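You operate a simulated robot arm through the tools that you are given. There is no shell and no other tool.

Carry out the task below with a simulated robot arm. There is one attempt and no reset: what you move stays moved.

TASK
Put things in order on the pink trolley. At the end: the purple roller stands where the white roller stood; the white roller stands where the cream wool pad stood; the cream wool pad is on the gold plate; the red flag pin stands on top of the beige pack; whatever was shut is shut again. Leave all else as you found it, and nothing knocked over.

It is judged by the outcome, as a careful person would: the job done as asked, and still so three seconds after it is handed in. It fails if anything else is knocked over, pushed out of place, dropped, spilled or broken.

THE ROBOT
A 6-joint arm with a two-finger parallel gripper, fixed in place. Base frame: the origin is on the floor under the middle of its stand, x ahead of it, y to its left, z up; the work surface is at about z = 780. Readings come in mm, rad, newtons and seconds.
With the tool pointing down near the work surface it reaches from about 240 to 640 mm from the base axis. Its first joint turns from -1.152 to 1.152 rad. Payload 2.7 kg.
Tool frame: the origin (TCP) lies between the finger pads and is the grasp point; the fingertips stand 23 mm ahead of it; z points along the fingers, y is the line along which they close. The gripper opens to 94 mm. The fingers are 38 mm wide and 10 mm thick; the gripper's body (54 by 96 mm) begins 39 mm behind the TCP.
Orientation is told as [roll, pitch, yaw] about the base's x, y, z axes, in that order, counted from this pose: with the fingers straight down and closing along the base's y, the tool's x points along the base's -x, its y along +y and its z along -z.

THE INTERFACE
- The arm moves only by the tool step_arm. Its argument "commands" is a list of rows, each an object (a shift or turn left out is 0, a gripper value left out holds the last) with "jaw": the finger opening in m, from 0 to 0.094; "linear": the shift along the base's x, y, z in m, a list of three; "rot": the turn, a rotation vector about the base's x, y, z in rad, a list of three. In form: [{"jaw": jaw, "linear": [x, y, z], "rot": [wx, wy, wz]}, ...]. A call has 1 to 20 rows; each row is the pose to reach, as a shift and turn from the pose commanded when the call began. A row lasts 0.2 s, in which the tool goes at most 50 mm and 0.15 rad; a call with a longer step from one row to the next is refused whole, and so is a gripper value outside its range. Where a pose cannot be reached the arm comes as near as it can. A force on the tool above 40 N (or 10 N above the force at the start of the call, whichever is more), or a blocked arm, ends the call early, and 0.2 s more pass. The fingers move at their own pace (about 45 mm/s each) and stop on an object; they squeeze with about 21 N. The grip force told is the motor's: it shows also when the fingers shut on nothing. Time passes only in rows, and 0.2 s behind the last, so rows that repeat a pose let the fingers close. The reply holds the time, the measured pose of the TCP, the force on the tool along the base axes, the opening and the grip force, in the units named above and with some noise, with the torque about the TCP (base axes, N m) and any sound that the robot's microphone picked up.
- Cameras (640 x 400 px; columns grow to the right, rows downward): "scene" is fixed at [89.9, -448.9, 1400.3]; the picture's right is [0.60, -0.80, 0.00], its down [-0.51, -0.38, -0.77] and it looks along [0.62, 0.46, -0.64] (base axes); focal length 318 px, centre (320, 200). "wrist" rides on the gripper at [86, 16, -75] in the tool frame; the picture's right is [-0.18, 0.98, 0.00], its down [-0.58, -0.11, -0.81] and it looks along [-0.79, -0.15, 0.59] (tool axes); focal length 243 px, centre (320, 200). There is no depth. A picture from a camera that has moved, and an enlarged one, comes with that camera's place and axes in the base frame and with its lens.
- get_image(camera): a new picture of that camera. The clock stands still meanwhile.
- zoom(camera, box): a new picture of the part [left, top, right, bottom] of that camera's present view, enlarged. The clock stands still meanwhile.
- hand_in(): hands the job in; it is judged then, once.

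Nothing tells you positions but the pictures and the camera data. Unless the task says otherwise, let go and move clear before handing in.

The tools are called after "Call:" as name(argument=value, ...) on one line, values as JSON. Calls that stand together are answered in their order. step_arm: Moves the arm, as the interface text tells. Its arguments: {"type":"object","properties":{"commands":{"type":"array","items":{"type":"object","properties":{"jaw":{"type":"number"},"linear":{"type":"array","items":{"type":"number"}},"rot":{"type":"array","items":{"type":"number"}}}}}},"required":["commands"]} The other tools are called the same way: get_image (camera) takes a picture; zoom (camera, box) takes an enlarged picture of a part of a camera's view; hand_in () hands the job in.

At the start:

```text
t: 0.0
eef_pos: [345.4, -90.5, 1169.8]
orientation: [-0.002, -0.003, 0.002]
force: [0.0, 0.6, -0.4]
torque: [0.0, -0.01, -0.02]
grip_width: 93.8
grasp_force: 0.1
```

scene: 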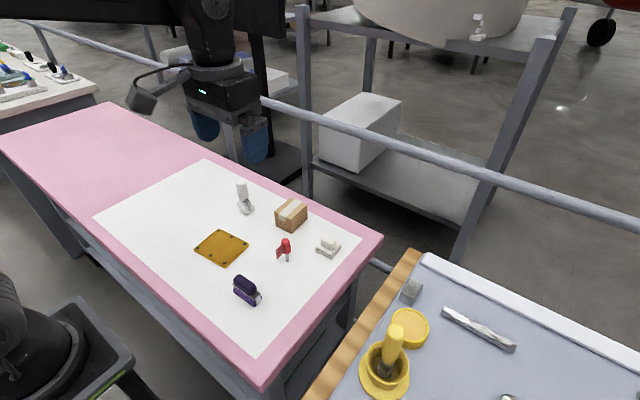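
wrist: 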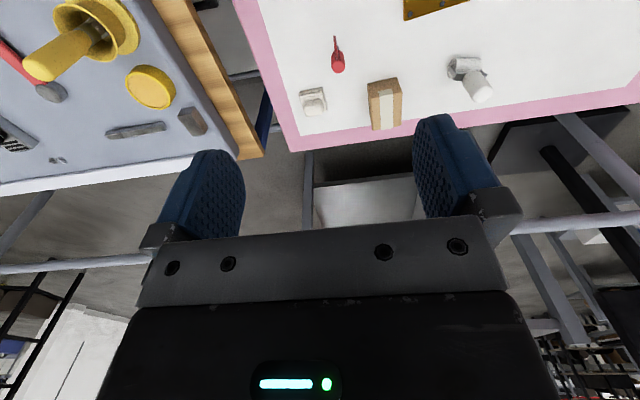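

I see a pink trolley with a white sheet carrying a white roller, a beige pack, a red flag pin, a cream wool pad, a gold plate and a purple roller. First I'll zoom in for details before moving.

Call:
zoom(camera="scene", box=[180, 160, 380, 320])

Call:
zoom(camera="scene", box=[220, 170, 300, 220])

Call:
zoom(camera="scene", box=[265, 190, 355, 270])

Call:
zoom(camera="scene", box=[190, 220, 280, 310])

Call:
zoom(camera="wrist", box=[240, 0, 560, 160])

```text
2.50 times, centred on (280, 240) of scene
camera zoom: at [89.9, -448.9, 1400.3], right [0.6, -0.8, 0.0], down [-0.51, -0.38, -0.77], along [0.62, 0.46, -0.64], focal length 795 px, centre (420, 100)
```

zoom: 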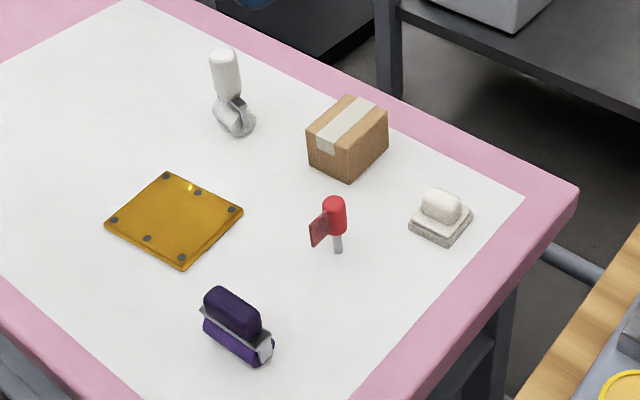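

```text
8.00 times, centred on (260, 195) of scene
camera zoom: at [89.9, -448.9, 1400.3], right [0.6, -0.8, 0.0], down [-0.51, -0.38, -0.77], along [0.62, 0.46, -0.64], focal length 2544 px, centre (800, 240)
```

zoom: 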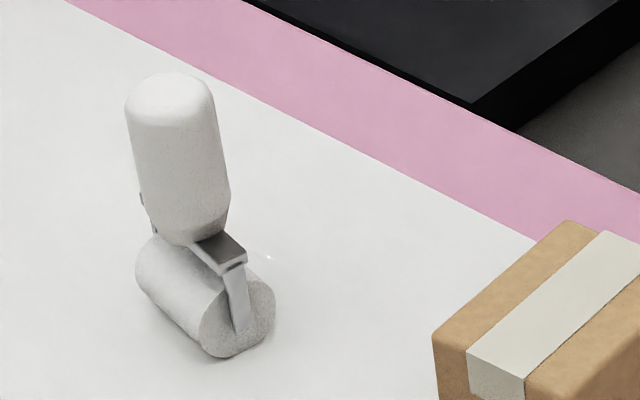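

```text
5.00 times, centred on (310, 230) of scene
camera zoom: at [89.9, -448.9, 1400.3], right [0.6, -0.8, 0.0], down [-0.51, -0.38, -0.77], along [0.62, 0.46, -0.64], focal length 1590 px, centre (370, 50)
```

zoom: 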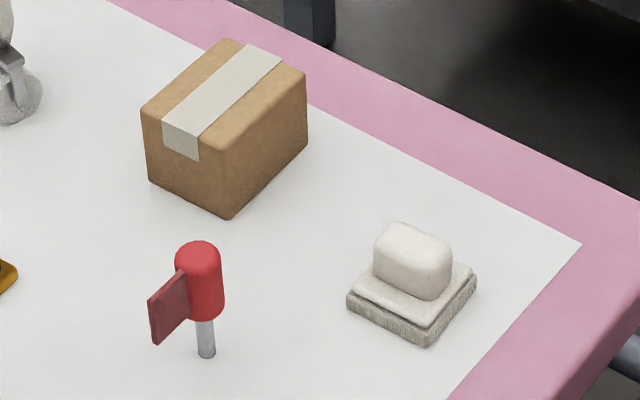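

```text
4.44 times, centred on (235, 265) of scene
camera zoom: at [89.9, -448.9, 1400.3], right [0.6, -0.8, 0.0], down [-0.51, -0.38, -0.77], along [0.62, 0.46, -0.64], focal length 1413 px, centre (698, -89)
```

zoom: 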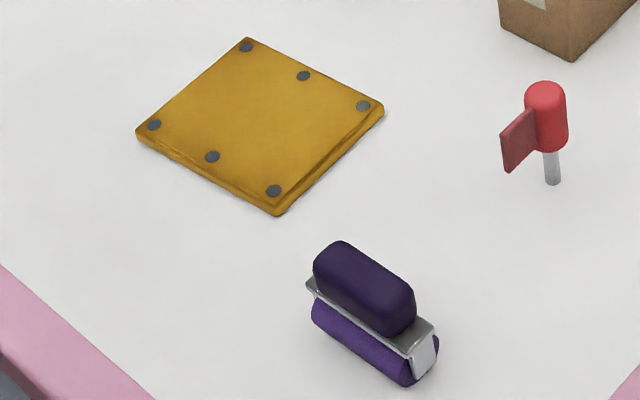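

```text
2.00 times, centred on (400, 80) of wrist
camera zoom: at [258.9, -73.0, 1244.2], right [0.18, 0.98, 0.0], down [0.58, -0.11, 0.81], along [0.79, -0.15, -0.59], focal length 485 px, centre (160, 440)
```

zoom: 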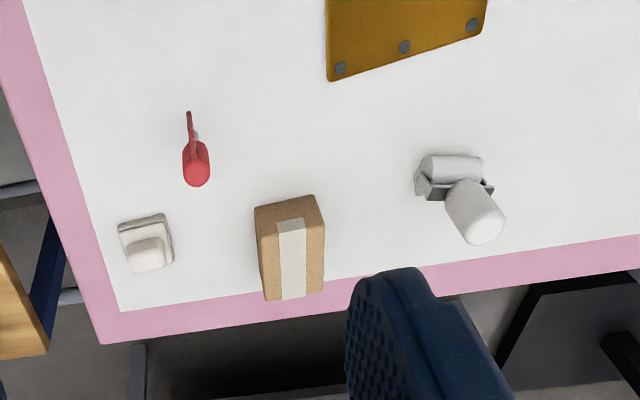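

The far row holds the white roller (~520,145), the beige pack (~561,3) and the pad (~543,-136). Nearer are the red pin (~451,-78), the gold plate (~380,85) and the purple roller (~317,-76). I see no lid or drawer standing open or shut apart from the taped pack. I'll move closer above the pad for a better look.

Call:
step_arm(commands=[{"jaw": 0.094, "linear": [0.013, -0.006, -0.026]}, {"linear": [0.026, -0.012, -0.052]}, {"linear": [0.039, -0.018, -0.078]}, {"linear": [0.052, -0.023, -0.105]}, {"linear": [0.065, -0.029, -0.131]}, {"linear": [0.078, -0.034, -0.157]}, {"linear": [0.091, -0.04, -0.183]}, {"linear": [0.105, -0.045, -0.21]}, {"linear": [0.105, -0.045, -0.21]}])

Call:
get_image(camera="wrist")

Call:
zoom(camera="wrist", box=[240, 40, 440, 165])

```text
t: 2.0
eef_pos: [449.7, -135.4, 958.9]
orientation: [-0.002, -0.003, 0.001]
force: [0.1, 0.4, 0.6]
torque: [0.02, 0.0, -0.02]
grip_width: 94.0
grasp_force: 0.1
```

```text
taken
camera wrist: at [363.7, -118.4, 1033.4], right [0.18, 0.98, 0.0], down [0.58, -0.11, 0.81], along [0.79, -0.15, -0.59], focal length 243 px, centre (320, 200)
```

wrist: 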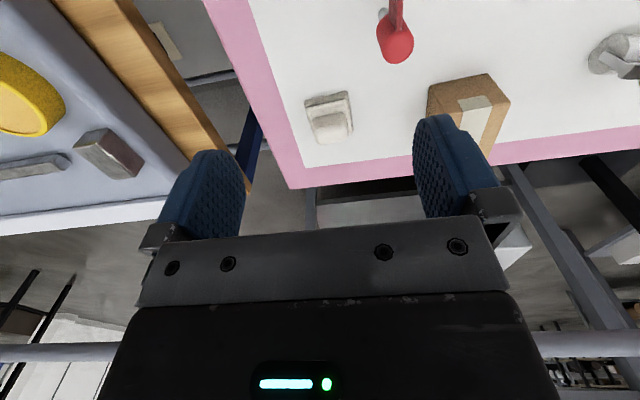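

```text
3.20 times, centred on (340, 102) of wrist
camera zoom: at [363.7, -118.4, 1033.4], right [0.18, 0.98, 0.0], down [0.58, -0.11, 0.81], along [0.79, -0.15, -0.59], focal length 776 px, centre (256, 512)
```

zoom: 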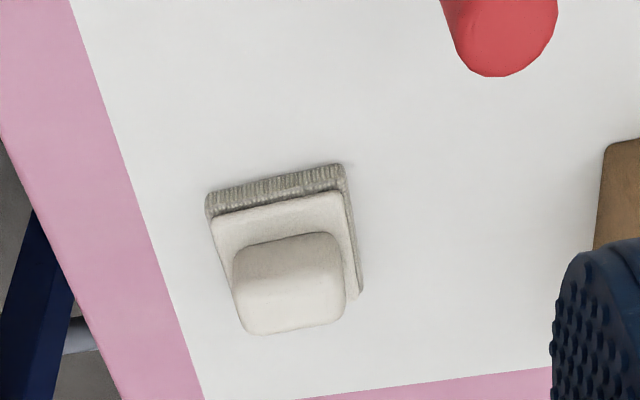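

The pad sits at about (541,-137), about 3.5° turned, with its grip block topping out near z=820. I'll go above it, turn slightly, and descend.

Call:
step_arm(commands=[{"jaw": 0.07, "linear": [0.02, 0, -0.01], "rot": [0, 0, 0.02]}, {"linear": [0.045, -0.001, -0.02], "rot": [0, 0, 0.04]}, {"linear": [0.07, -0.002, -0.04], "rot": [0, 0, 0.06]}, {"linear": [0.091, -0.002, -0.06], "rot": [0, 0, 0.06]}, {"linear": [0.091, -0.002, -0.085], "rot": [0, 0, 0.06]}, {"linear": [0.091, -0.002, -0.105], "rot": [0, 0, 0.06]}, {"linear": [0.091, -0.002, -0.105], "rot": [0, 0, 0.06]}])

Call:
get_image(camera="wrist")

Call:
zoom(camera="scene", box=[265, 190, 385, 270])

```text
t: 3.6
eef_pos: [541.3, -137.5, 852.9]
orientation: [-0.003, -0.003, 0.058]
force: [0.4, -0.4, 0.9]
torque: [0.02, 0.0, 0.0]
grip_width: 69.8
grasp_force: 0.0
```

```text
taken
camera wrist: at [453.4, -125.7, 928.4], right [0.13, 0.99, 0.0], down [0.58, -0.07, 0.81], along [0.8, -0.1, -0.59], focal length 243 px, centre (320, 200)
```

wrist: 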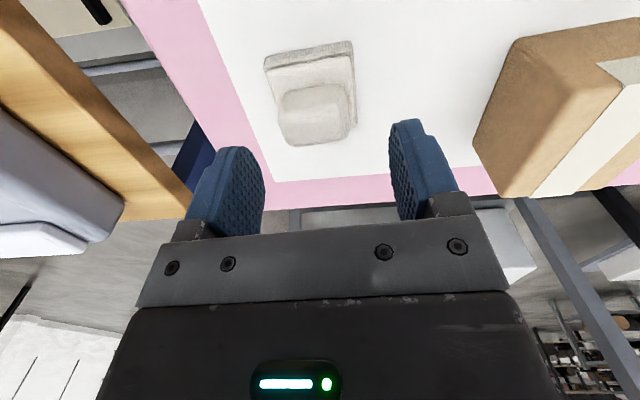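

```text
5.00 times, centred on (325, 230) of scene
camera zoom: at [89.9, -448.9, 1400.3], right [0.6, -0.8, 0.0], down [-0.51, -0.38, -0.77], along [0.62, 0.46, -0.64], focal length 1590 px, centre (295, 50)
```

zoom: 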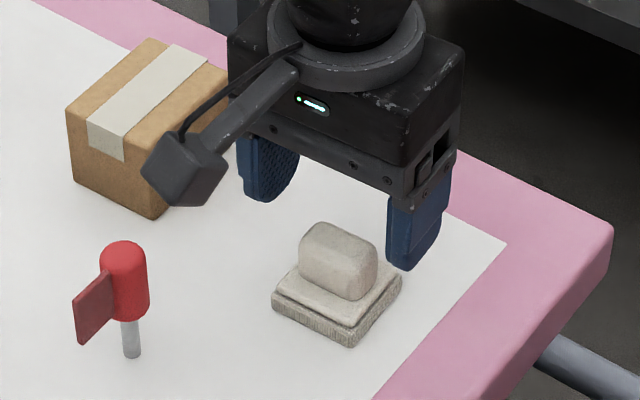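

The fingers straddle the pad's block symmetrically. I'll descend to just above its base and close gently.

Call:
step_arm(commands=[{"linear": [0, 0, -0.01]}, {"linear": [0, 0, -0.02]}, {"linear": [0, 0, -0.028]}, {"linear": [0, 0, -0.028]}, {"jaw": 0.055, "linear": [0, 0, -0.028]}, {"jaw": 0.045, "linear": [0, 0, -0.028]}, {"jaw": 0.035, "linear": [0, 0, -0.028]}, {"jaw": 0.02, "linear": [0, 0, -0.028]}, {"jaw": 0.01, "linear": [0, 0, -0.028]}, {"jaw": 0.0, "linear": [0, 0, -0.028]}, {"jaw": 0.0, "linear": [0, 0, -0.028]}])

Call:
zoom(camera="scene", box=[265, 190, 385, 270])

Call:
get_image(camera="wrist")

```text
t: 6.0
eef_pos: [539.8, -137.6, 826.6]
orientation: [-0.003, -0.004, 0.061]
force: [1.2, -0.3, 0.3]
torque: [0.02, -0.02, 0.0]
grip_width: 37.4
grasp_force: 21.3
```

```text
5.00 times, centred on (325, 230) of scene
camera zoom: at [89.9, -448.9, 1400.3], right [0.6, -0.8, 0.0], down [-0.51, -0.38, -0.77], along [0.62, 0.46, -0.64], focal length 1590 px, centre (295, 50)
```

zoom: 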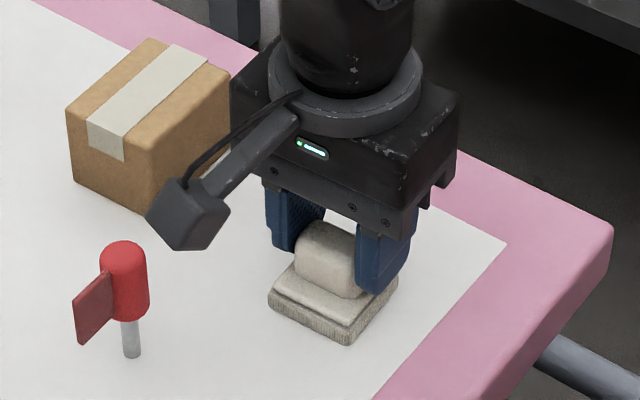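

```text
taken
camera wrist: at [453.9, -125.6, 901.3], right [0.13, 0.99, 0.0], down [0.58, -0.07, 0.81], along [0.8, -0.1, -0.59], focal length 243 px, centre (320, 200)
```

wrist: 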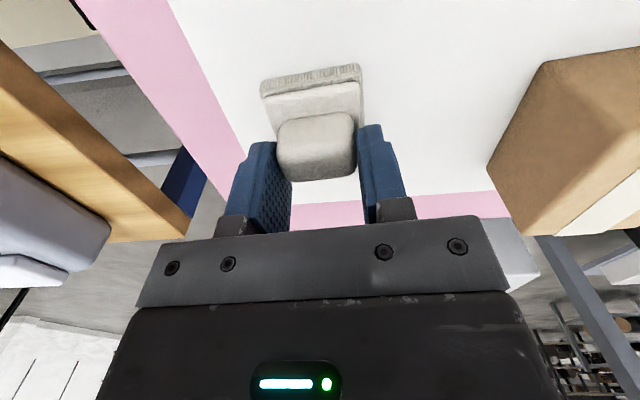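

The pad is gripped (37.4 mm wide). I'll lift it well clear and carry it over the gold plate at about (380,85).

Call:
step_arm(commands=[{"linear": [0, 0, 0.01]}, {"linear": [0, 0, 0.03]}, {"linear": [0, 0, 0.06]}, {"linear": [0, 0, 0.09]}, {"linear": [0, 0, 0.12]}, {"linear": [-0.015, 0.021, 0.13]}, {"linear": [-0.035, 0.048, 0.13]}, {"linear": [-0.055, 0.076, 0.13]}, {"linear": [-0.075, 0.104, 0.13]}, {"linear": [-0.095, 0.131, 0.13]}, {"linear": [-0.115, 0.159, 0.13]}, {"linear": [-0.135, 0.186, 0.13]}, {"linear": [-0.15, 0.207, 0.13]}, {"linear": [-0.16, 0.222, 0.13], "rot": [0, 0, 0.05]}, {"linear": [-0.16, 0.222, 0.13], "rot": [0, 0, 0.05]}])

Call:
get_image(camera="wrist")

Call:
get_image(camera="scene")

```text
t: 9.2
eef_pos: [382.2, 84.8, 956.5]
orientation: [-0.002, 0.0, 0.109]
force: [-0.1, 0.3, -0.4]
torque: [-0.01, 0.0, -0.02]
grip_width: 37.7
grasp_force: 21.0
```

```text
taken
camera wrist: at [293.8, 92.3, 1031.7], right [0.08, 1.0, 0.0], down [0.59, -0.04, 0.81], along [0.81, -0.06, -0.59], focal length 243 px, centre (320, 200)
```

wrist: 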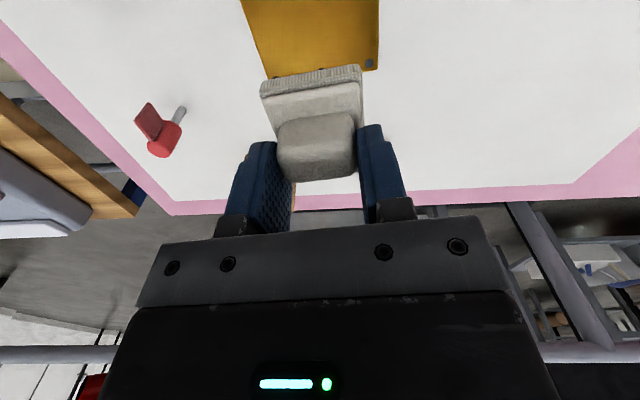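

```text
taken
```

scene: 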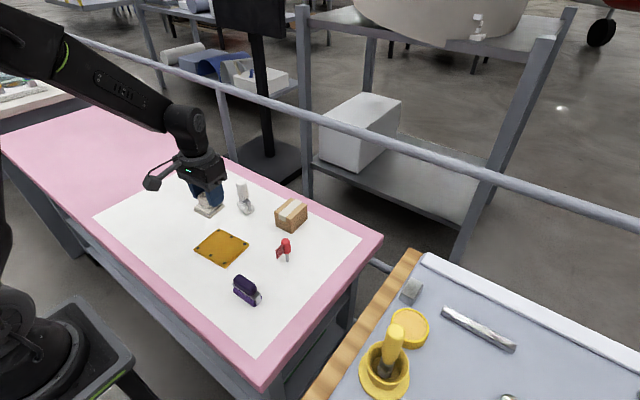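

The pad hangs over the plate and looks centred. I'll lower it to just above the plate, then check.

Call:
step_arm(commands=[{"linear": [-0.002, -0.002, -0.02]}, {"linear": [-0.002, -0.002, -0.045]}, {"linear": [-0.002, -0.002, -0.07]}, {"linear": [-0.002, -0.002, -0.09]}, {"linear": [-0.002, -0.002, -0.105]}, {"linear": [-0.002, -0.002, -0.112]}, {"linear": [-0.002, -0.002, -0.112]}])

Call:
zoom(camera="scene", box=[160, 190, 290, 280])

Call:
get_image(camera="wrist")

```text
t: 10.8
eef_pos: [379.1, 83.0, 843.9]
orientation: [-0.002, -0.003, 0.109]
force: [0.2, -0.2, -0.9]
torque: [0.03, 0.01, 0.02]
grip_width: 37.4
grasp_force: 21.6
```

```text
4.44 times, centred on (225, 235) of scene
camera zoom: at [89.9, -448.9, 1400.3], right [0.6, -0.8, 0.0], down [-0.51, -0.38, -0.77], along [0.62, 0.46, -0.64], focal length 1413 px, centre (742, 44)
```

zoom: 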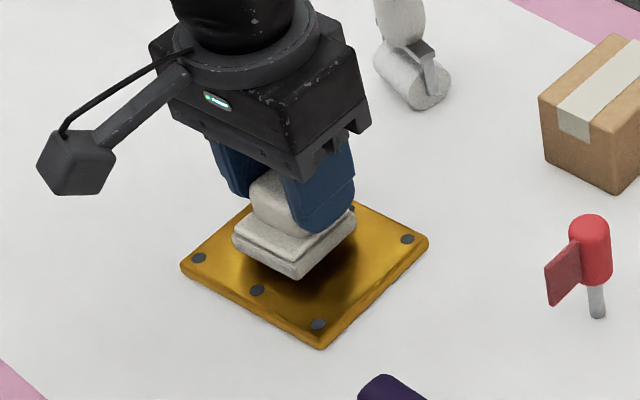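

```text
taken
camera wrist: at [292.5, 90.5, 919.7], right [0.08, 1.0, 0.0], down [0.59, -0.04, 0.81], along [0.81, -0.06, -0.59], focal length 243 px, centre (320, 200)
```

wrist: 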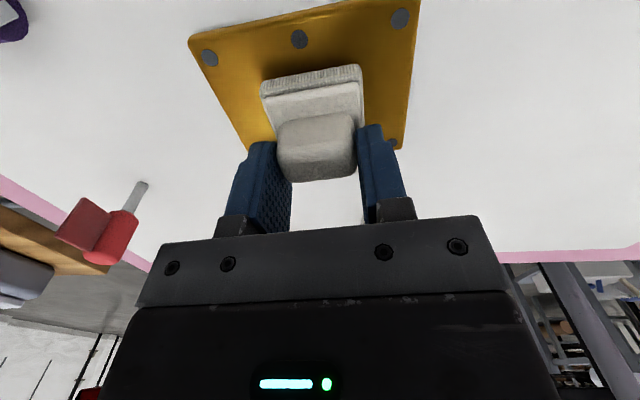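

The pad is centred over the plate with about 9 mm to go. I'll lower it in small steps, watching for contact.

Call:
step_arm(commands=[{"linear": [0, -0.002, -0.002]}, {"linear": [0, -0.002, -0.004]}, {"linear": [0, -0.002, -0.006]}, {"linear": [0, -0.002, -0.006]}])

Call:
zoom(camera="scene", box=[190, 210, 260, 260])

```text
t: 11.8
eef_pos: [379.8, 80.5, 838.2]
orientation: [-0.003, -0.002, 0.11]
force: [0.8, -0.1, -1.6]
torque: [0.0, 0.03, -0.01]
grip_width: 37.4
grasp_force: 20.7
```

```text
8.00 times, centred on (225, 235) of scene
camera zoom: at [89.9, -448.9, 1400.3], right [0.6, -0.8, 0.0], down [-0.51, -0.38, -0.77], along [0.62, 0.46, -0.64], focal length 2544 px, centre (1080, -80)
```

zoom: 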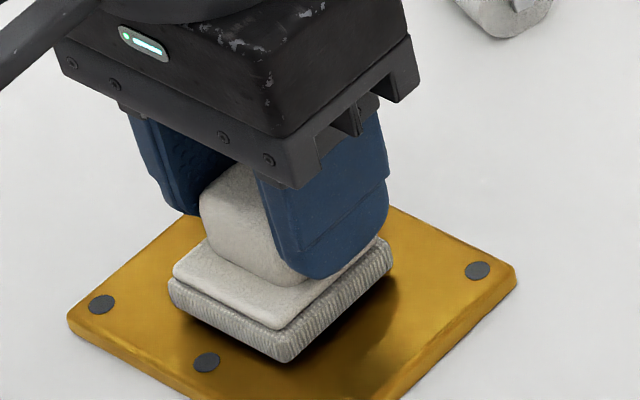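

Call:
step_arm(commands=[{"linear": [0, 0, -0.001]}, {"linear": [0, 0, -0.002]}, {"linear": [0, 0, -0.003]}, {"linear": [0, 0, -0.003]}])

Call:
zoom(camera="scene", box=[190, 210, 260, 260])

```text
t: 12.8
eef_pos: [379.8, 81.7, 835.6]
orientation: [-0.002, -0.002, 0.111]
force: [-6.1, -0.1, 22.4]
torque: [0.05, 0.49, -0.02]
grip_width: 37.6
grasp_force: 21.2
```

```text
8.00 times, centred on (225, 235) of scene
camera zoom: at [89.5, -448.9, 1400.3], right [0.6, -0.8, 0.0], down [-0.51, -0.38, -0.77], along [0.62, 0.46, -0.64], focal length 2544 px, centre (1080, -80)
```

zoom: 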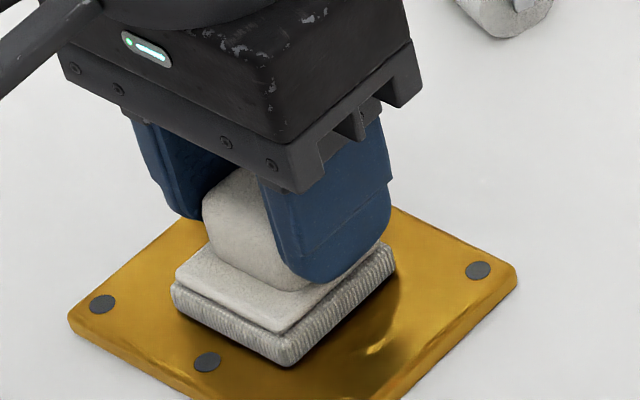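

The pad touches the plate (22 N upward). I'll ease off slightly, open the fingers and rise straight up.

Call:
step_arm(commands=[{"linear": [0, 0, 0.0015]}, {"linear": [0, 0, 0.0015]}, {"jaw": 0.042, "linear": [0, 0, 0.0015]}, {"jaw": 0.05, "linear": [0, 0, 0.0015]}, {"jaw": 0.06, "linear": [0, 0, 0.0015]}, {"jaw": 0.064, "linear": [0, 0, 0.0015]}, {"jaw": 0.064, "linear": [0, 0, 0.01]}, {"linear": [0, 0, 0.03]}, {"linear": [0, 0, 0.06]}, {"linear": [0, 0, 0.1]}, {"linear": [0, 0, 0.13]}, {"linear": [0, 0, 0.13]}])

Call:
zoom(camera="scene", box=[180, 160, 380, 320])

Call:
get_image(camera="wrist")

```text
t: 15.4
eef_pos: [378.6, 79.8, 964.5]
orientation: [-0.002, -0.001, 0.109]
force: [-0.4, -0.1, 0.3]
torque: [0.01, 0.0, -0.01]
grip_width: 64.1
grasp_force: 0.1
```

```text
2.50 times, centred on (280, 240) of scene
camera zoom: at [89.9, -448.9, 1400.3], right [0.6, -0.8, 0.0], down [-0.51, -0.38, -0.77], along [0.62, 0.46, -0.64], focal length 795 px, centre (420, 100)
```

zoom: 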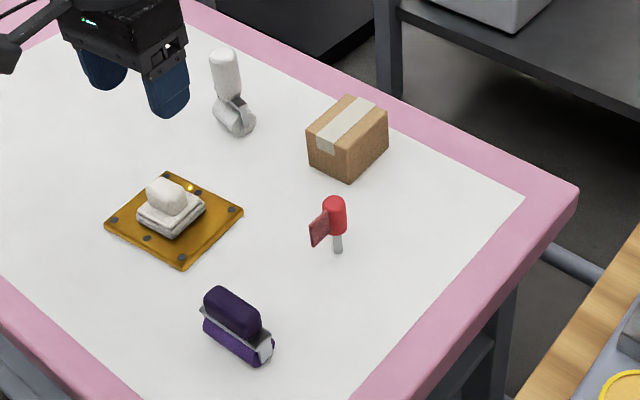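

```text
taken
camera wrist: at [290.8, 87.6, 1040.2], right [0.08, 1.0, 0.0], down [0.59, -0.04, 0.81], along [0.81, -0.06, -0.59], focal length 243 px, centre (320, 200)
```

wrist: 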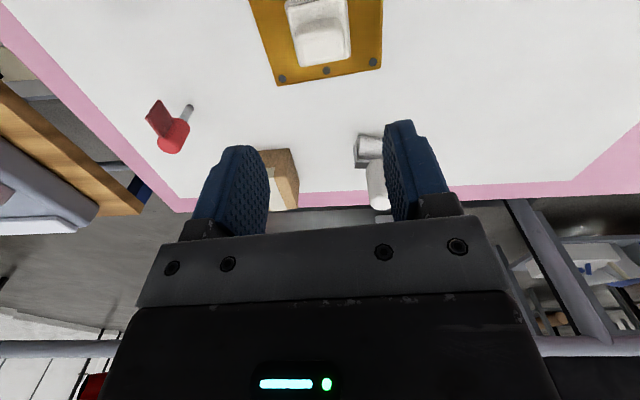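

The pad rests centred on the gold plate. Next the white roller: I'll move toward it for a closer look.

Call:
step_arm(commands=[{"jaw": 0.064, "linear": [0.01, 0.01, 0.01], "rot": [0, 0, -0.05]}, {"linear": [0.03, 0.03, 0.02], "rot": [0, 0, -0.11]}, {"linear": [0.05, 0.055, 0.02], "rot": [0, 0, -0.11]}, {"linear": [0.05, 0.06, 0.02], "rot": [0, 0, -0.11]}, {"linear": [0.05, 0.06, 0.02], "rot": [0, 0, -0.11]}])

Call:
get_image(camera="wrist")

Call:
zoom(camera="wrist", box=[250, 80, 410, 180])

Call:
zoom(camera="scene", box=[220, 170, 268, 218])

```text
t: 16.6
eef_pos: [428.4, 140.2, 986.2]
orientation: [-0.003, -0.002, 0.0]
force: [0.7, 0.2, 0.7]
torque: [-0.01, -0.02, 0.01]
grip_width: 63.9
grasp_force: 0.0
```

```text
taken
camera wrist: at [342.8, 158.0, 1060.4], right [0.18, 0.98, 0.0], down [0.58, -0.11, 0.81], along [0.79, -0.15, -0.59], focal length 243 px, centre (320, 200)
```

wrist: 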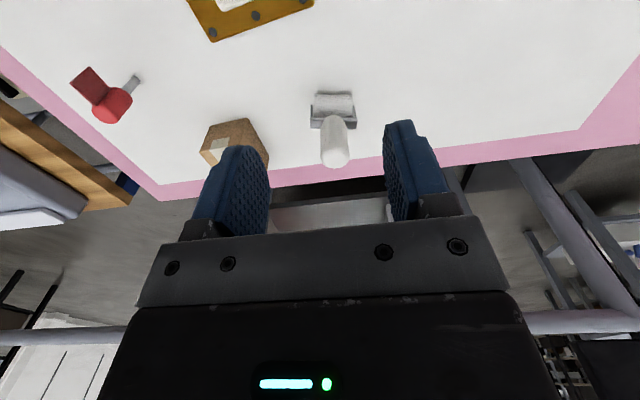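

```text
4.00 times, centred on (330, 130) of wrist
camera zoom: at [342.8, 158.0, 1060.4], right [0.18, 0.98, 0.0], down [0.58, -0.11, 0.81], along [0.79, -0.15, -0.59], focal length 970 px, centre (280, 480)
```

zoom: 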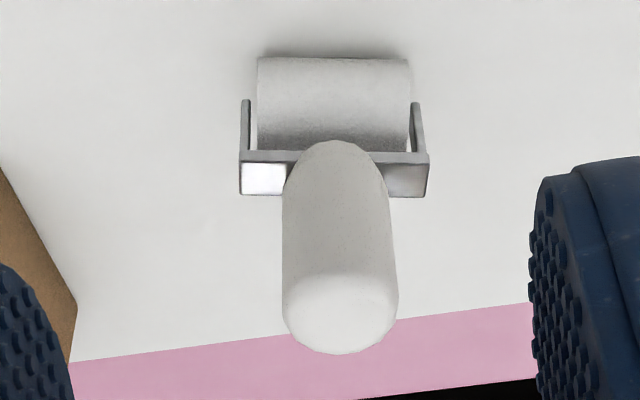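

```text
8.33 times, centred on (244, 194) of scene
camera zoom: at [89.9, -448.9, 1400.3], right [0.6, -0.8, 0.0], down [-0.51, -0.38, -0.77], along [0.62, 0.46, -0.64], focal length 2650 px, centre (953, 250)
```

zoom: 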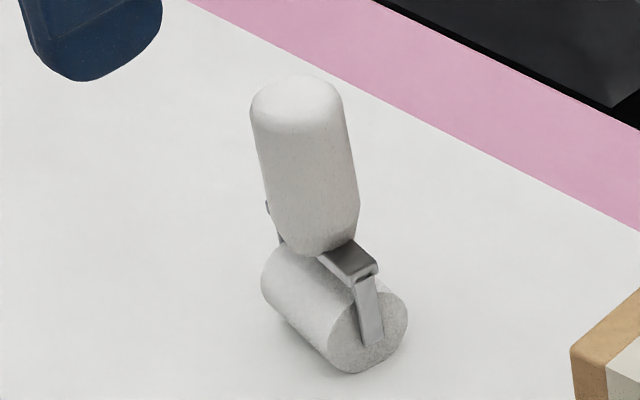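

The white roller stands on its lying roll with a vertical handle, axis at about (518,141), top near z=891. I'll position above it, closing direction aligned with its roll axis, and check.

Call:
step_arm(commands=[{"jaw": 0.064, "linear": [0.02, 0, -0.01], "rot": [0, 0, -0.05]}, {"linear": [0.045, 0.001, -0.02], "rot": [0, 0, -0.1]}, {"linear": [0.07, 0.001, -0.03], "rot": [0, 0, -0.15]}, {"linear": [0.0895, 0.0015, -0.045], "rot": [0, 0, -0.15]}, {"linear": [0.0895, 0.0015, -0.055], "rot": [0, 0, -0.15]}, {"linear": [0.0895, 0.0015, -0.055], "rot": [0, 0, -0.15]}])

Call:
get_image(camera="wrist")

Call:
zoom(camera="scene", box=[200, 140, 290, 220])

```text
t: 18.0
eef_pos: [519.1, 142.6, 930.1]
orientation: [-0.003, -0.003, -0.15]
force: [-0.3, -0.1, 0.0]
torque: [-0.01, 0.02, -0.01]
grip_width: 63.8
grasp_force: 0.0
```

```text
taken
camera wrist: at [436.2, 172.3, 1004.7], right [0.33, 0.94, 0.0], down [0.56, -0.19, 0.81], along [0.76, -0.27, -0.59], focal length 243 px, centre (320, 200)
```

wrist: 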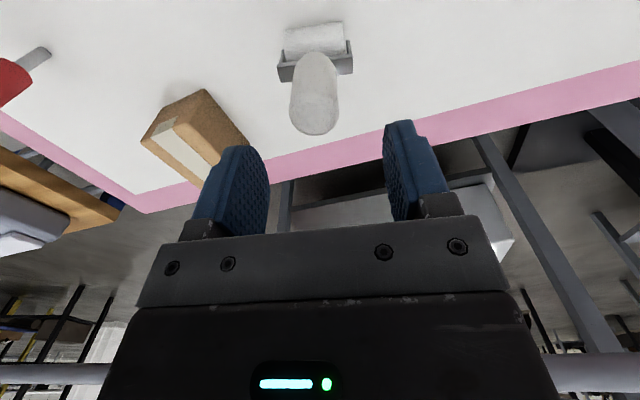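

```text
5.00 times, centred on (245, 180) of scene
camera zoom: at [89.9, -448.9, 1400.3], right [0.6, -0.8, 0.0], down [-0.51, -0.38, -0.77], along [0.62, 0.46, -0.64], focal length 1590 px, centre (695, 300)
```

zoom: 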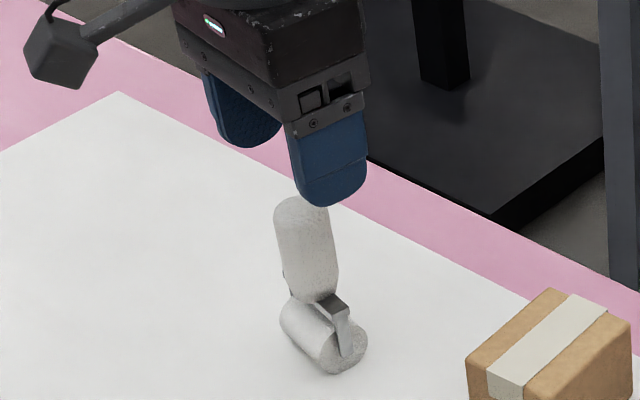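

Handle is centred between the fingers. I'll descend to z≈864 and close slowly.

Call:
step_arm(commands=[{"linear": [-0.001, -0.001, -0.015]}, {"linear": [-0.001, -0.001, -0.035]}, {"linear": [-0.001, -0.001, -0.055]}, {"linear": [-0.001, -0.001, -0.065]}, {"linear": [-0.001, -0.001, -0.065]}, {"jaw": 0.05, "linear": [-0.001, -0.001, -0.065]}, {"jaw": 0.042, "linear": [-0.001, -0.001, -0.065]}, {"jaw": 0.036, "linear": [-0.001, -0.001, -0.065]}])

Call:
zoom(camera="scene", box=[200, 140, 290, 220])

Call:
get_image(camera="wrist")

```text
t: 19.8
eef_pos: [517.7, 140.1, 865.0]
orientation: [-0.003, -0.003, -0.151]
force: [0.8, 0.7, -0.8]
torque: [-0.01, 0.0, 0.03]
grip_width: 36.3
grasp_force: 0.0
```

```text
5.00 times, centred on (245, 180) of scene
camera zoom: at [89.9, -448.9, 1400.3], right [0.6, -0.8, 0.0], down [-0.51, -0.38, -0.77], along [0.62, 0.46, -0.64], focal length 1590 px, centre (695, 300)
```

zoom: 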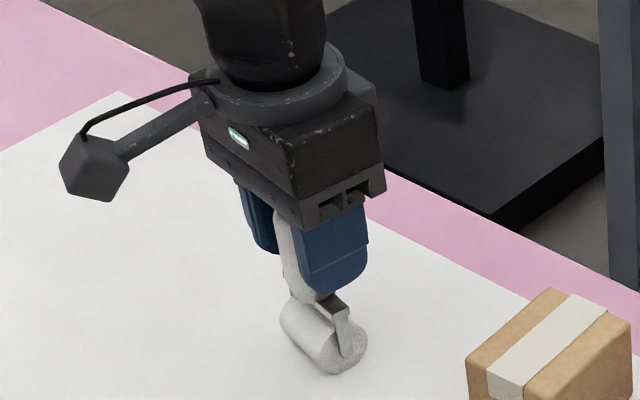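

```text
taken
camera wrist: at [435.3, 171.1, 940.1], right [0.33, 0.94, 0.0], down [0.56, -0.19, 0.81], along [0.76, -0.27, -0.59], focal length 243 px, centre (320, 200)
```

wrist: 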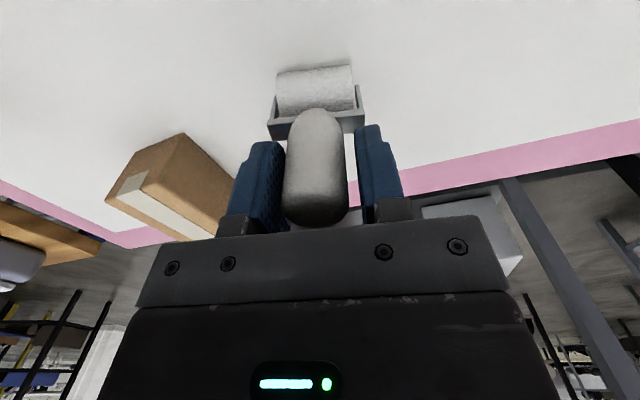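

The handle is about 2.5 mm off toward -y. I'll shift the gripper to centre it, then close.

Call:
step_arm(commands=[{"jaw": 0.037, "linear": [0, -0.0015, 0]}, {"linear": [0, -0.0025, 0]}, {"linear": [0, -0.0025, 0]}, {"jaw": 0.033, "linear": [0, -0.0025, 0]}, {"jaw": 0.03, "linear": [0, -0.0025, 0]}, {"jaw": 0.027, "linear": [0, -0.0025, 0]}, {"jaw": 0.02, "linear": [0, -0.0025, 0]}, {"jaw": 0.01, "linear": [0, -0.0025, 0]}, {"jaw": 0.0, "linear": [0, -0.0025, 0]}, {"jaw": 0.0, "linear": [0, -0.0025, 0]}])

Call:
zoom(camera="scene", box=[200, 140, 290, 220])

Call:
get_image(camera="wrist")

```text
t: 22.0
eef_pos: [517.6, 138.7, 864.6]
orientation: [-0.002, -0.004, -0.15]
force: [-0.7, 2.5, 1.9]
torque: [0.31, -0.06, 0.01]
grip_width: 29.2
grasp_force: 21.1
```

```text
5.00 times, centred on (245, 180) of scene
camera zoom: at [89.9, -448.8, 1400.3], right [0.6, -0.8, 0.0], down [-0.51, -0.38, -0.77], along [0.62, 0.46, -0.64], focal length 1590 px, centre (695, 300)
```

zoom: 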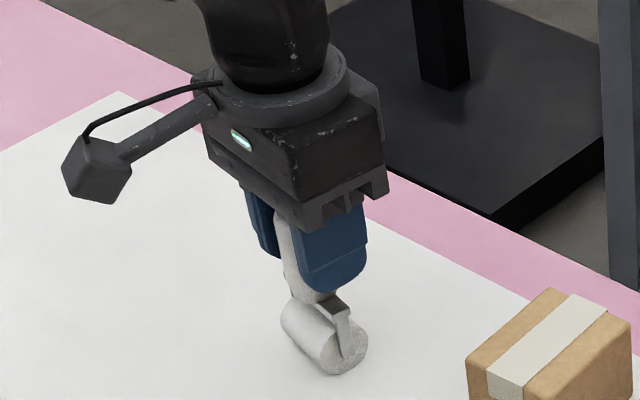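

```text
taken
camera wrist: at [434.9, 168.8, 940.0], right [0.33, 0.94, 0.0], down [0.56, -0.19, 0.81], along [0.76, -0.27, -0.59], focal length 243 px, centre (320, 200)
```

wrist: 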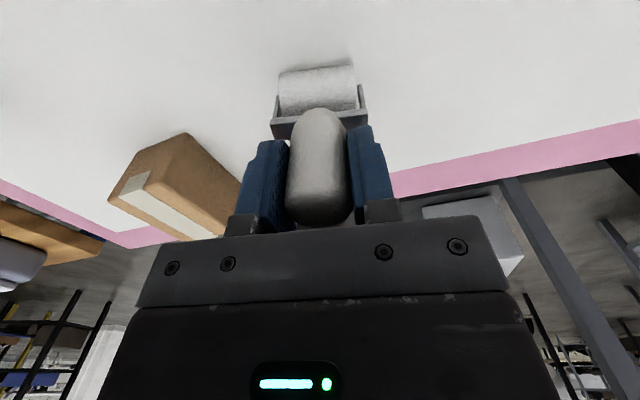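

The white roller is gripped (29.2 mm). I'll lift it straight up and carry it above the pack to the pad's old spot.

Call:
step_arm(commands=[{"linear": [0, 0, 0.008]}, {"linear": [0, 0, 0.025]}, {"linear": [0, 0, 0.05]}, {"linear": [0, 0, 0.08]}, {"linear": [0, 0, 0.11]}, {"linear": [0, 0, 0.125]}, {"linear": [0.001, -0.012, 0.125]}, {"linear": [0.003, -0.035, 0.125]}, {"linear": [0.005, -0.06, 0.125]}, {"linear": [0.007, -0.09, 0.125]}, {"linear": [0.01, -0.12, 0.125]}, {"linear": [0.012, -0.15, 0.125]}, {"linear": [0.015, -0.18, 0.125]}, {"linear": [0.017, -0.21, 0.125]}, {"linear": [0.02, -0.24, 0.125]}, {"linear": [0.022, -0.262, 0.125]}, {"linear": [0.023, -0.276, 0.125]}, {"linear": [0.023, -0.276, 0.125]}])

Call:
get_image(camera="scene")

Call:
get_image(camera="wrist")

```text
t: 25.8
eef_pos: [540.8, -138.2, 990.3]
orientation: [-0.002, -0.003, -0.149]
force: [-0.8, 0.2, -1.8]
torque: [0.05, 0.0, 0.04]
grip_width: 29.3
grasp_force: 20.9
```

```text
taken
```

scene: 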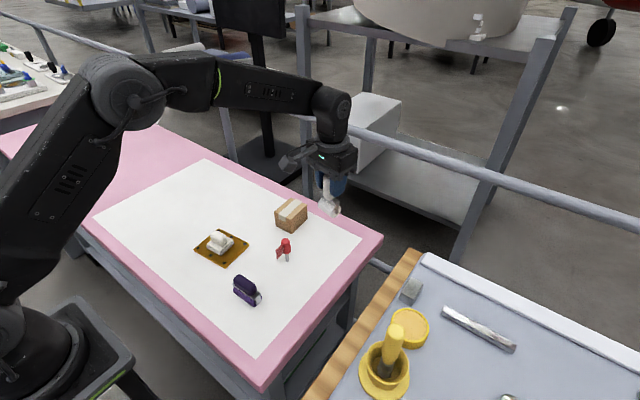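

```text
taken
camera wrist: at [457.7, -108.0, 1065.4], right [0.33, 0.94, 0.0], down [0.56, -0.19, 0.81], along [0.76, -0.27, -0.59], focal length 243 px, centre (320, 200)
```

wrist: 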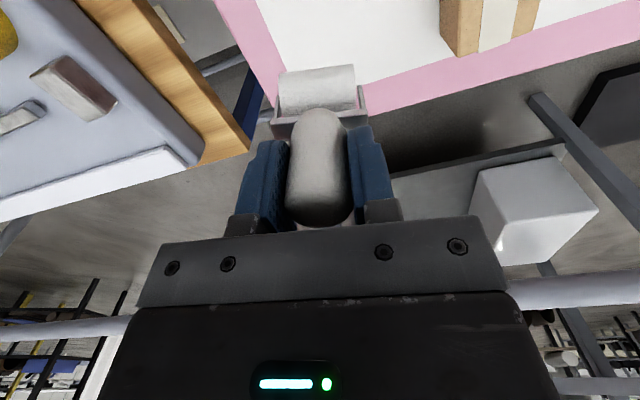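

The roller hangs upright over the pad's old spot. I'll lower it to a few millimetres above the surface.

Call:
step_arm(commands=[{"linear": [0, 0.0005, -0.02]}, {"linear": [0, 0.0005, -0.045]}, {"linear": [0, 0.0005, -0.07]}, {"linear": [0, 0.0005, -0.095]}, {"linear": [0, 0.0005, -0.112]}, {"linear": [0, 0.0005, -0.12]}, {"linear": [0, 0.0005, -0.12]}])

Call:
zoom(camera="scene", box=[265, 190, 385, 270])

Call:
zoom(camera="scene", box=[310, 230, 350, 265])

```text
t: 27.4
eef_pos: [539.6, -137.3, 868.9]
orientation: [-0.002, -0.004, -0.15]
force: [-0.1, -0.8, -2.0]
torque: [0.01, 0.01, 0.0]
grip_width: 29.2
grasp_force: 20.8
```

```text
5.00 times, centred on (325, 230) of scene
camera zoom: at [90.0, -448.9, 1400.3], right [0.6, -0.8, 0.0], down [-0.51, -0.38, -0.77], along [0.62, 0.46, -0.64], focal length 1590 px, centre (295, 50)
```

zoom: 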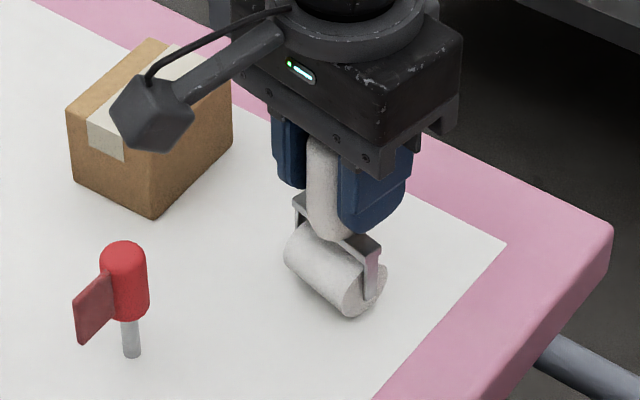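

```text
11.43 times, centred on (330, 248) of scene
camera zoom: at [90.0, -448.9, 1400.3], right [0.6, -0.8, 0.0], down [-0.51, -0.38, -0.77], along [0.62, 0.46, -0.64], focal length 3634 px, centre (206, -343)
```

zoom: 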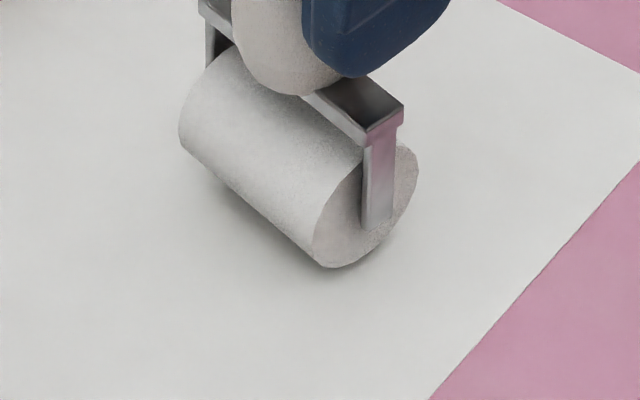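

It is about 4 mm above the surface and upright. I'll ease it down to contact.

Call:
step_arm(commands=[{"linear": [0, 0, -0.001]}, {"linear": [0, 0, -0.002]}, {"linear": [0, 0, -0.003]}, {"linear": [0, 0, -0.0035]}, {"linear": [0, 0, -0.0035]}])

```text
t: 28.6
eef_pos: [541.0, -136.4, 865.5]
orientation: [-0.001, -0.004, -0.149]
force: [0.7, -0.1, -1.2]
torque: [-0.01, 0.05, 0.01]
grip_width: 29.6
grasp_force: 21.0
```

Call:
step_arm(commands=[{"linear": [0, 0, -0.0005]}, {"linear": [0, 0, -0.001]}, {"linear": [0, 0, -0.001]}])

```text
t: 29.4
eef_pos: [539.9, -136.5, 865.5]
orientation: [-0.002, -0.002, -0.151]
force: [0.0, -0.4, -1.0]
torque: [0.0, -0.02, 0.01]
grip_width: 29.5
grasp_force: 20.7
```

Call:
step_arm(commands=[{"linear": [0, 0, -0.0005]}, {"linear": [0, 0, -0.001]}, {"linear": [0, 0, -0.001]}])

```text
t: 30.2
eef_pos: [540.8, -137.1, 864.8]
orientation: [-0.002, -0.004, -0.152]
force: [-3.1, 0.2, 4.2]
torque: [0.04, 0.19, 0.12]
grip_width: 29.5
grasp_force: 21.4
```

Contact is felt lightly (4 N). I'll look closely before letting go.

Call:
step_arm(commands=[{"jaw": 0.031}, {"jaw": 0.034}, {"jaw": 0.04}, {"jaw": 0.04}])

Call:
zoom(camera="scene", box=[295, 210, 365, 265])

Call:
get_image(camera="wrist")

```text
t: 31.2
eef_pos: [540.1, -136.5, 864.5]
orientation: [-0.002, -0.004, -0.151]
force: [0.6, -0.3, -0.5]
torque: [0.0, -0.01, -0.02]
grip_width: 39.9
grasp_force: 0.0
```

```text
7.27 times, centred on (330, 238) of scene
camera zoom: at [89.9, -448.9, 1400.3], right [0.6, -0.8, 0.0], down [-0.51, -0.38, -0.77], along [0.62, 0.46, -0.64], focal length 2313 px, centre (247, -73)
```

zoom: 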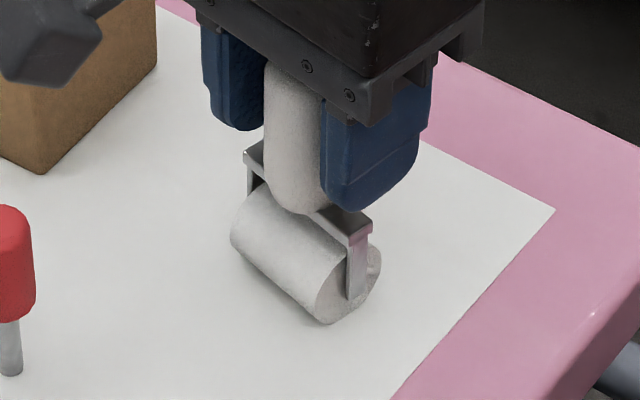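

```text
taken
camera wrist: at [457.9, -106.7, 939.7], right [0.33, 0.94, 0.0], down [0.56, -0.19, 0.81], along [0.76, -0.27, -0.59], focal length 243 px, centre (320, 200)
```

wrist: 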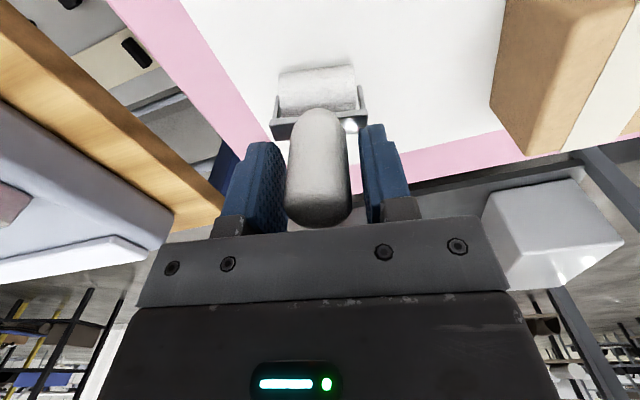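

The roller stands by itself. I'll open a bit more and rise straight up.

Call:
step_arm(commands=[{"jaw": 0.05}, {"jaw": 0.06}, {"linear": [0, 0, 0.015]}, {"linear": [0, 0, 0.035]}, {"linear": [0, 0, 0.06]}, {"linear": [0, 0, 0.09]}, {"linear": [0, 0, 0.12]}, {"linear": [0, 0, 0.12]}])

Call:
zoom(camera="scene", box=[180, 160, 380, 320])

Call:
get_image(camera="wrist")

```text
t: 33.0
eef_pos: [540.6, -136.0, 984.7]
orientation: [-0.002, -0.001, -0.15]
force: [0.3, 0.5, -0.3]
torque: [-0.01, 0.02, 0.0]
grip_width: 60.3
grasp_force: 0.1
```

```text
2.50 times, centred on (280, 240) of scene
camera zoom: at [89.9, -448.9, 1400.3], right [0.6, -0.8, 0.0], down [-0.51, -0.38, -0.77], along [0.62, 0.46, -0.64], focal length 795 px, centre (420, 100)
```

zoom: 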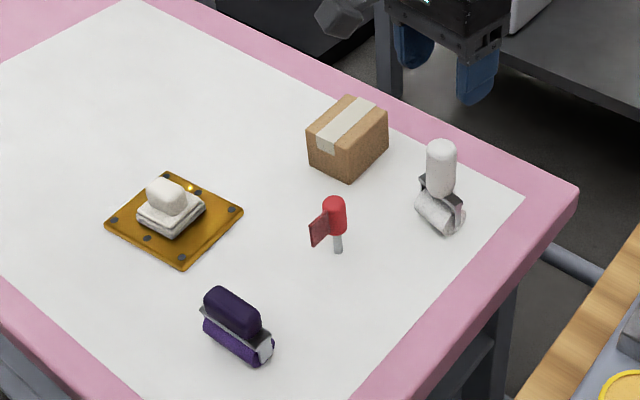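

```text
taken
camera wrist: at [457.4, -106.3, 1060.0], right [0.33, 0.94, 0.0], down [0.56, -0.19, 0.81], along [0.76, -0.27, -0.59], focal length 243 px, centre (320, 200)
```

wrist: 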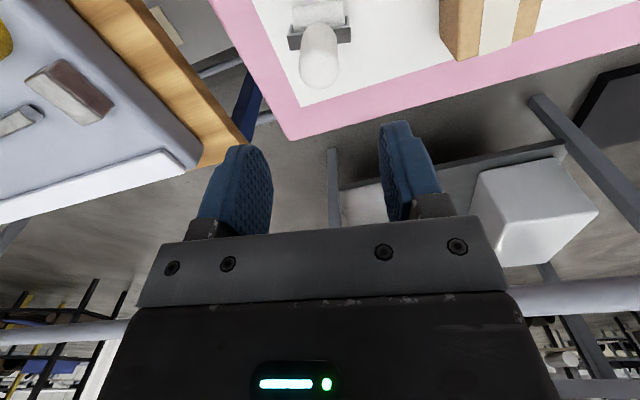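

The white roller stands on the pad's old spot. Next is the purple roller; I'll move over it at height and look.

Call:
step_arm(commands=[{"jaw": 0.06, "linear": [-0.02, 0.006, 0.0], "rot": [0, 0, 0.05]}, {"linear": [-0.05, 0.014, 0.0], "rot": [0, 0, 0.1]}, {"linear": [-0.085, 0.023, -0.005], "rot": [0, 0, 0.15]}, {"linear": [-0.12, 0.032, -0.01], "rot": [0, 0, 0.15]}, {"linear": [-0.155, 0.042, -0.015], "rot": [0, 0, 0.15]}, {"linear": [-0.19, 0.051, -0.02], "rot": [0, 0, 0.15]}, {"linear": [-0.215, 0.058, -0.02], "rot": [0, 0, 0.15]}, {"linear": [-0.23, 0.06, -0.02], "rot": [0, 0, 0.15]}, {"linear": [-0.23, 0.06, -0.02], "rot": [0, 0, 0.15]}])

Call:
get_image(camera="wrist")

Call:
zoom(camera="scene", box=[220, 260, 280, 310])

```text
t: 35.0
eef_pos: [309.5, -75.1, 964.4]
orientation: [-0.002, -0.003, -0.001]
force: [1.1, -0.2, 0.1]
torque: [0.03, -0.01, 0.02]
grip_width: 60.1
grasp_force: 0.0
```

```text
taken
camera wrist: at [224.0, -58.5, 1040.2], right [0.18, 0.98, 0.0], down [0.58, -0.11, 0.81], along [0.79, -0.15, -0.59], focal length 243 px, centre (320, 200)
```

wrist: 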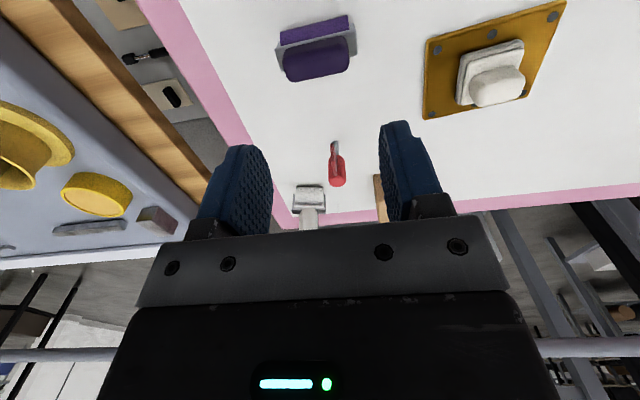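

```text
8.00 times, centred on (250, 285) of scene
camera zoom: at [89.9, -448.9, 1400.3], right [0.6, -0.8, 0.0], down [-0.51, -0.38, -0.77], along [0.62, 0.46, -0.64], focal length 2544 px, centre (880, -480)
```

zoom: 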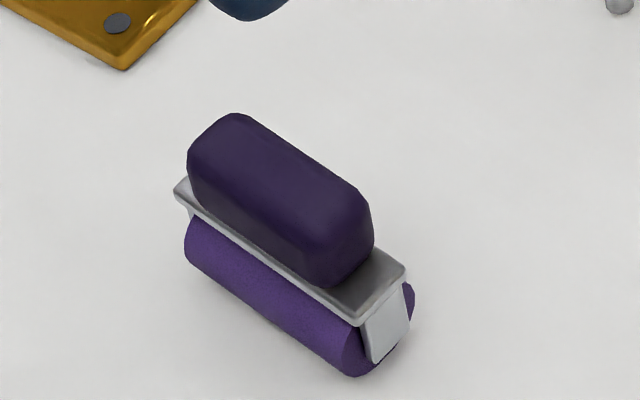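

Call:
zoom(camera="wrist", box=[250, 0, 390, 95])

```text
4.21 times, centred on (320, 48) of wrist
camera zoom: at [224.0, -58.5, 1040.2], right [0.18, 0.98, 0.0], down [0.58, -0.11, 0.81], along [0.79, -0.15, -0.59], focal length 1022 px, centre (320, 842)
```

zoom: 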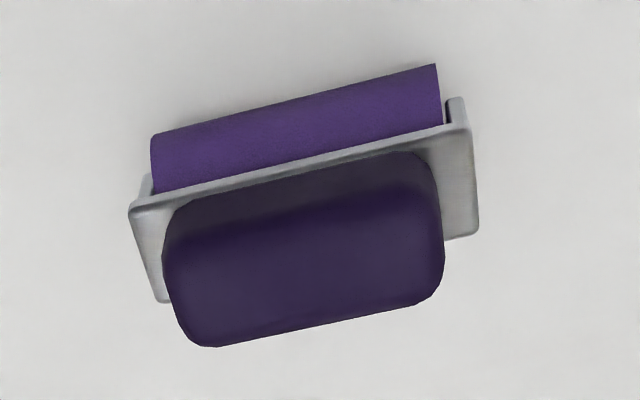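

The purple roller is centred near (316.5,-78.5), its handle lying along y (~22 mm wide, top near z≈840). I'll turn the gripper about 90° so the fingers close across the handle, stay above it, and check.

Call:
step_arm(commands=[{"jaw": 0.06, "linear": [0.001, -0.001, -0.005], "rot": [0, 0, 0.14]}, {"linear": [0.002, -0.001, -0.01], "rot": [0, 0, 0.28]}, {"linear": [0.003, -0.002, -0.015], "rot": [0, 0, 0.42]}, {"linear": [0.004, -0.002, -0.02], "rot": [0, 0, 0.56]}, {"linear": [0.005, -0.003, -0.025], "rot": [0, 0, 0.7]}, {"linear": [0.006, -0.003, -0.03], "rot": [0, 0, 0.84]}, {"linear": [0.007, -0.0035, -0.035], "rot": [0, 0, 0.98]}, {"linear": [0.007, -0.0035, -0.04], "rot": [0, 0, 1.12]}, {"linear": [0.007, -0.0035, -0.05], "rot": [0, 0, 1.26]}, {"linear": [0.007, -0.0035, -0.06], "rot": [0, 0, 1.4]}, {"linear": [0.007, -0.0035, -0.065], "rot": [0, 0, 1.5]}, {"linear": [0.007, -0.0035, -0.07], "rot": [0, 0, 1.58]}, {"linear": [0.007, -0.0035, -0.07], "rot": [0, 0, 1.58]}])

Call:
get_image(camera="wrist")

Call:
zoom(camera="scene", box=[200, 220, 300, 310])

```text
t: 37.8
eef_pos: [317.9, -81.0, 893.5]
orientation: [-0.004, -0.003, 1.581]
force: [0.0, -1.1, -0.2]
torque: [0.01, -0.04, 0.02]
grip_width: 60.0
grasp_force: 0.0
```

```text
taken
camera wrist: at [302.8, -166.3, 969.8], right [-0.98, 0.17, 0.0], down [0.1, 0.58, 0.81], along [0.14, 0.8, -0.59], focal length 243 px, centre (320, 200)
```

wrist: 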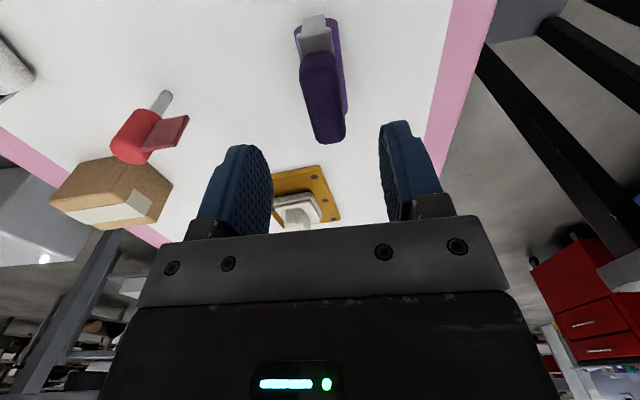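

```text
4.44 times, centred on (250, 265) of scene
camera zoom: at [89.9, -448.9, 1400.3], right [0.6, -0.8, 0.0], down [-0.51, -0.38, -0.77], along [0.62, 0.46, -0.64], focal length 1413 px, centre (631, -89)
```

zoom: 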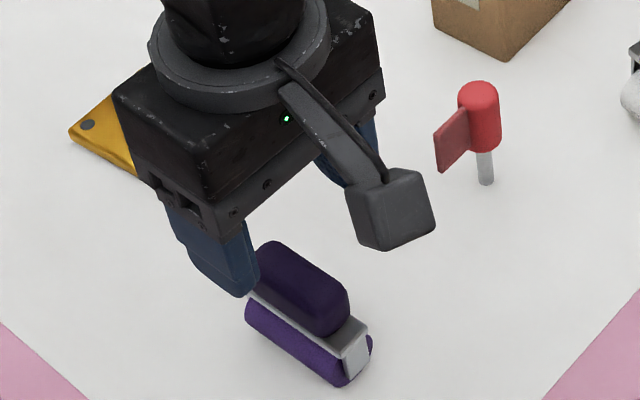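

Call:
zoom(camera="wrist", box=[250, 0, 410, 155])

```text
2.58 times, centred on (330, 78) of wrist
camera zoom: at [302.8, -166.3, 969.8], right [-0.98, 0.17, 0.0], down [0.1, 0.58, 0.81], along [0.14, 0.8, -0.59], focal length 626 px, centre (294, 516)
```

zoom: 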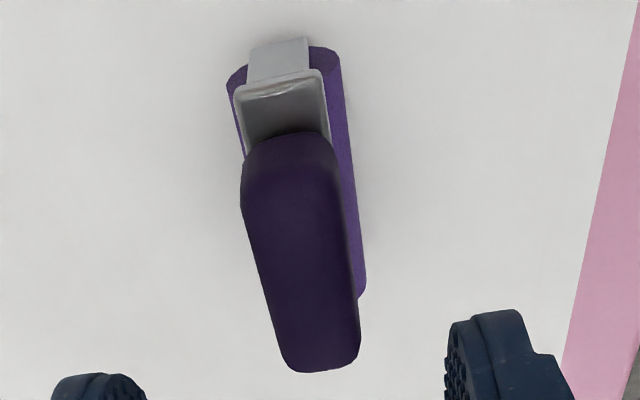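

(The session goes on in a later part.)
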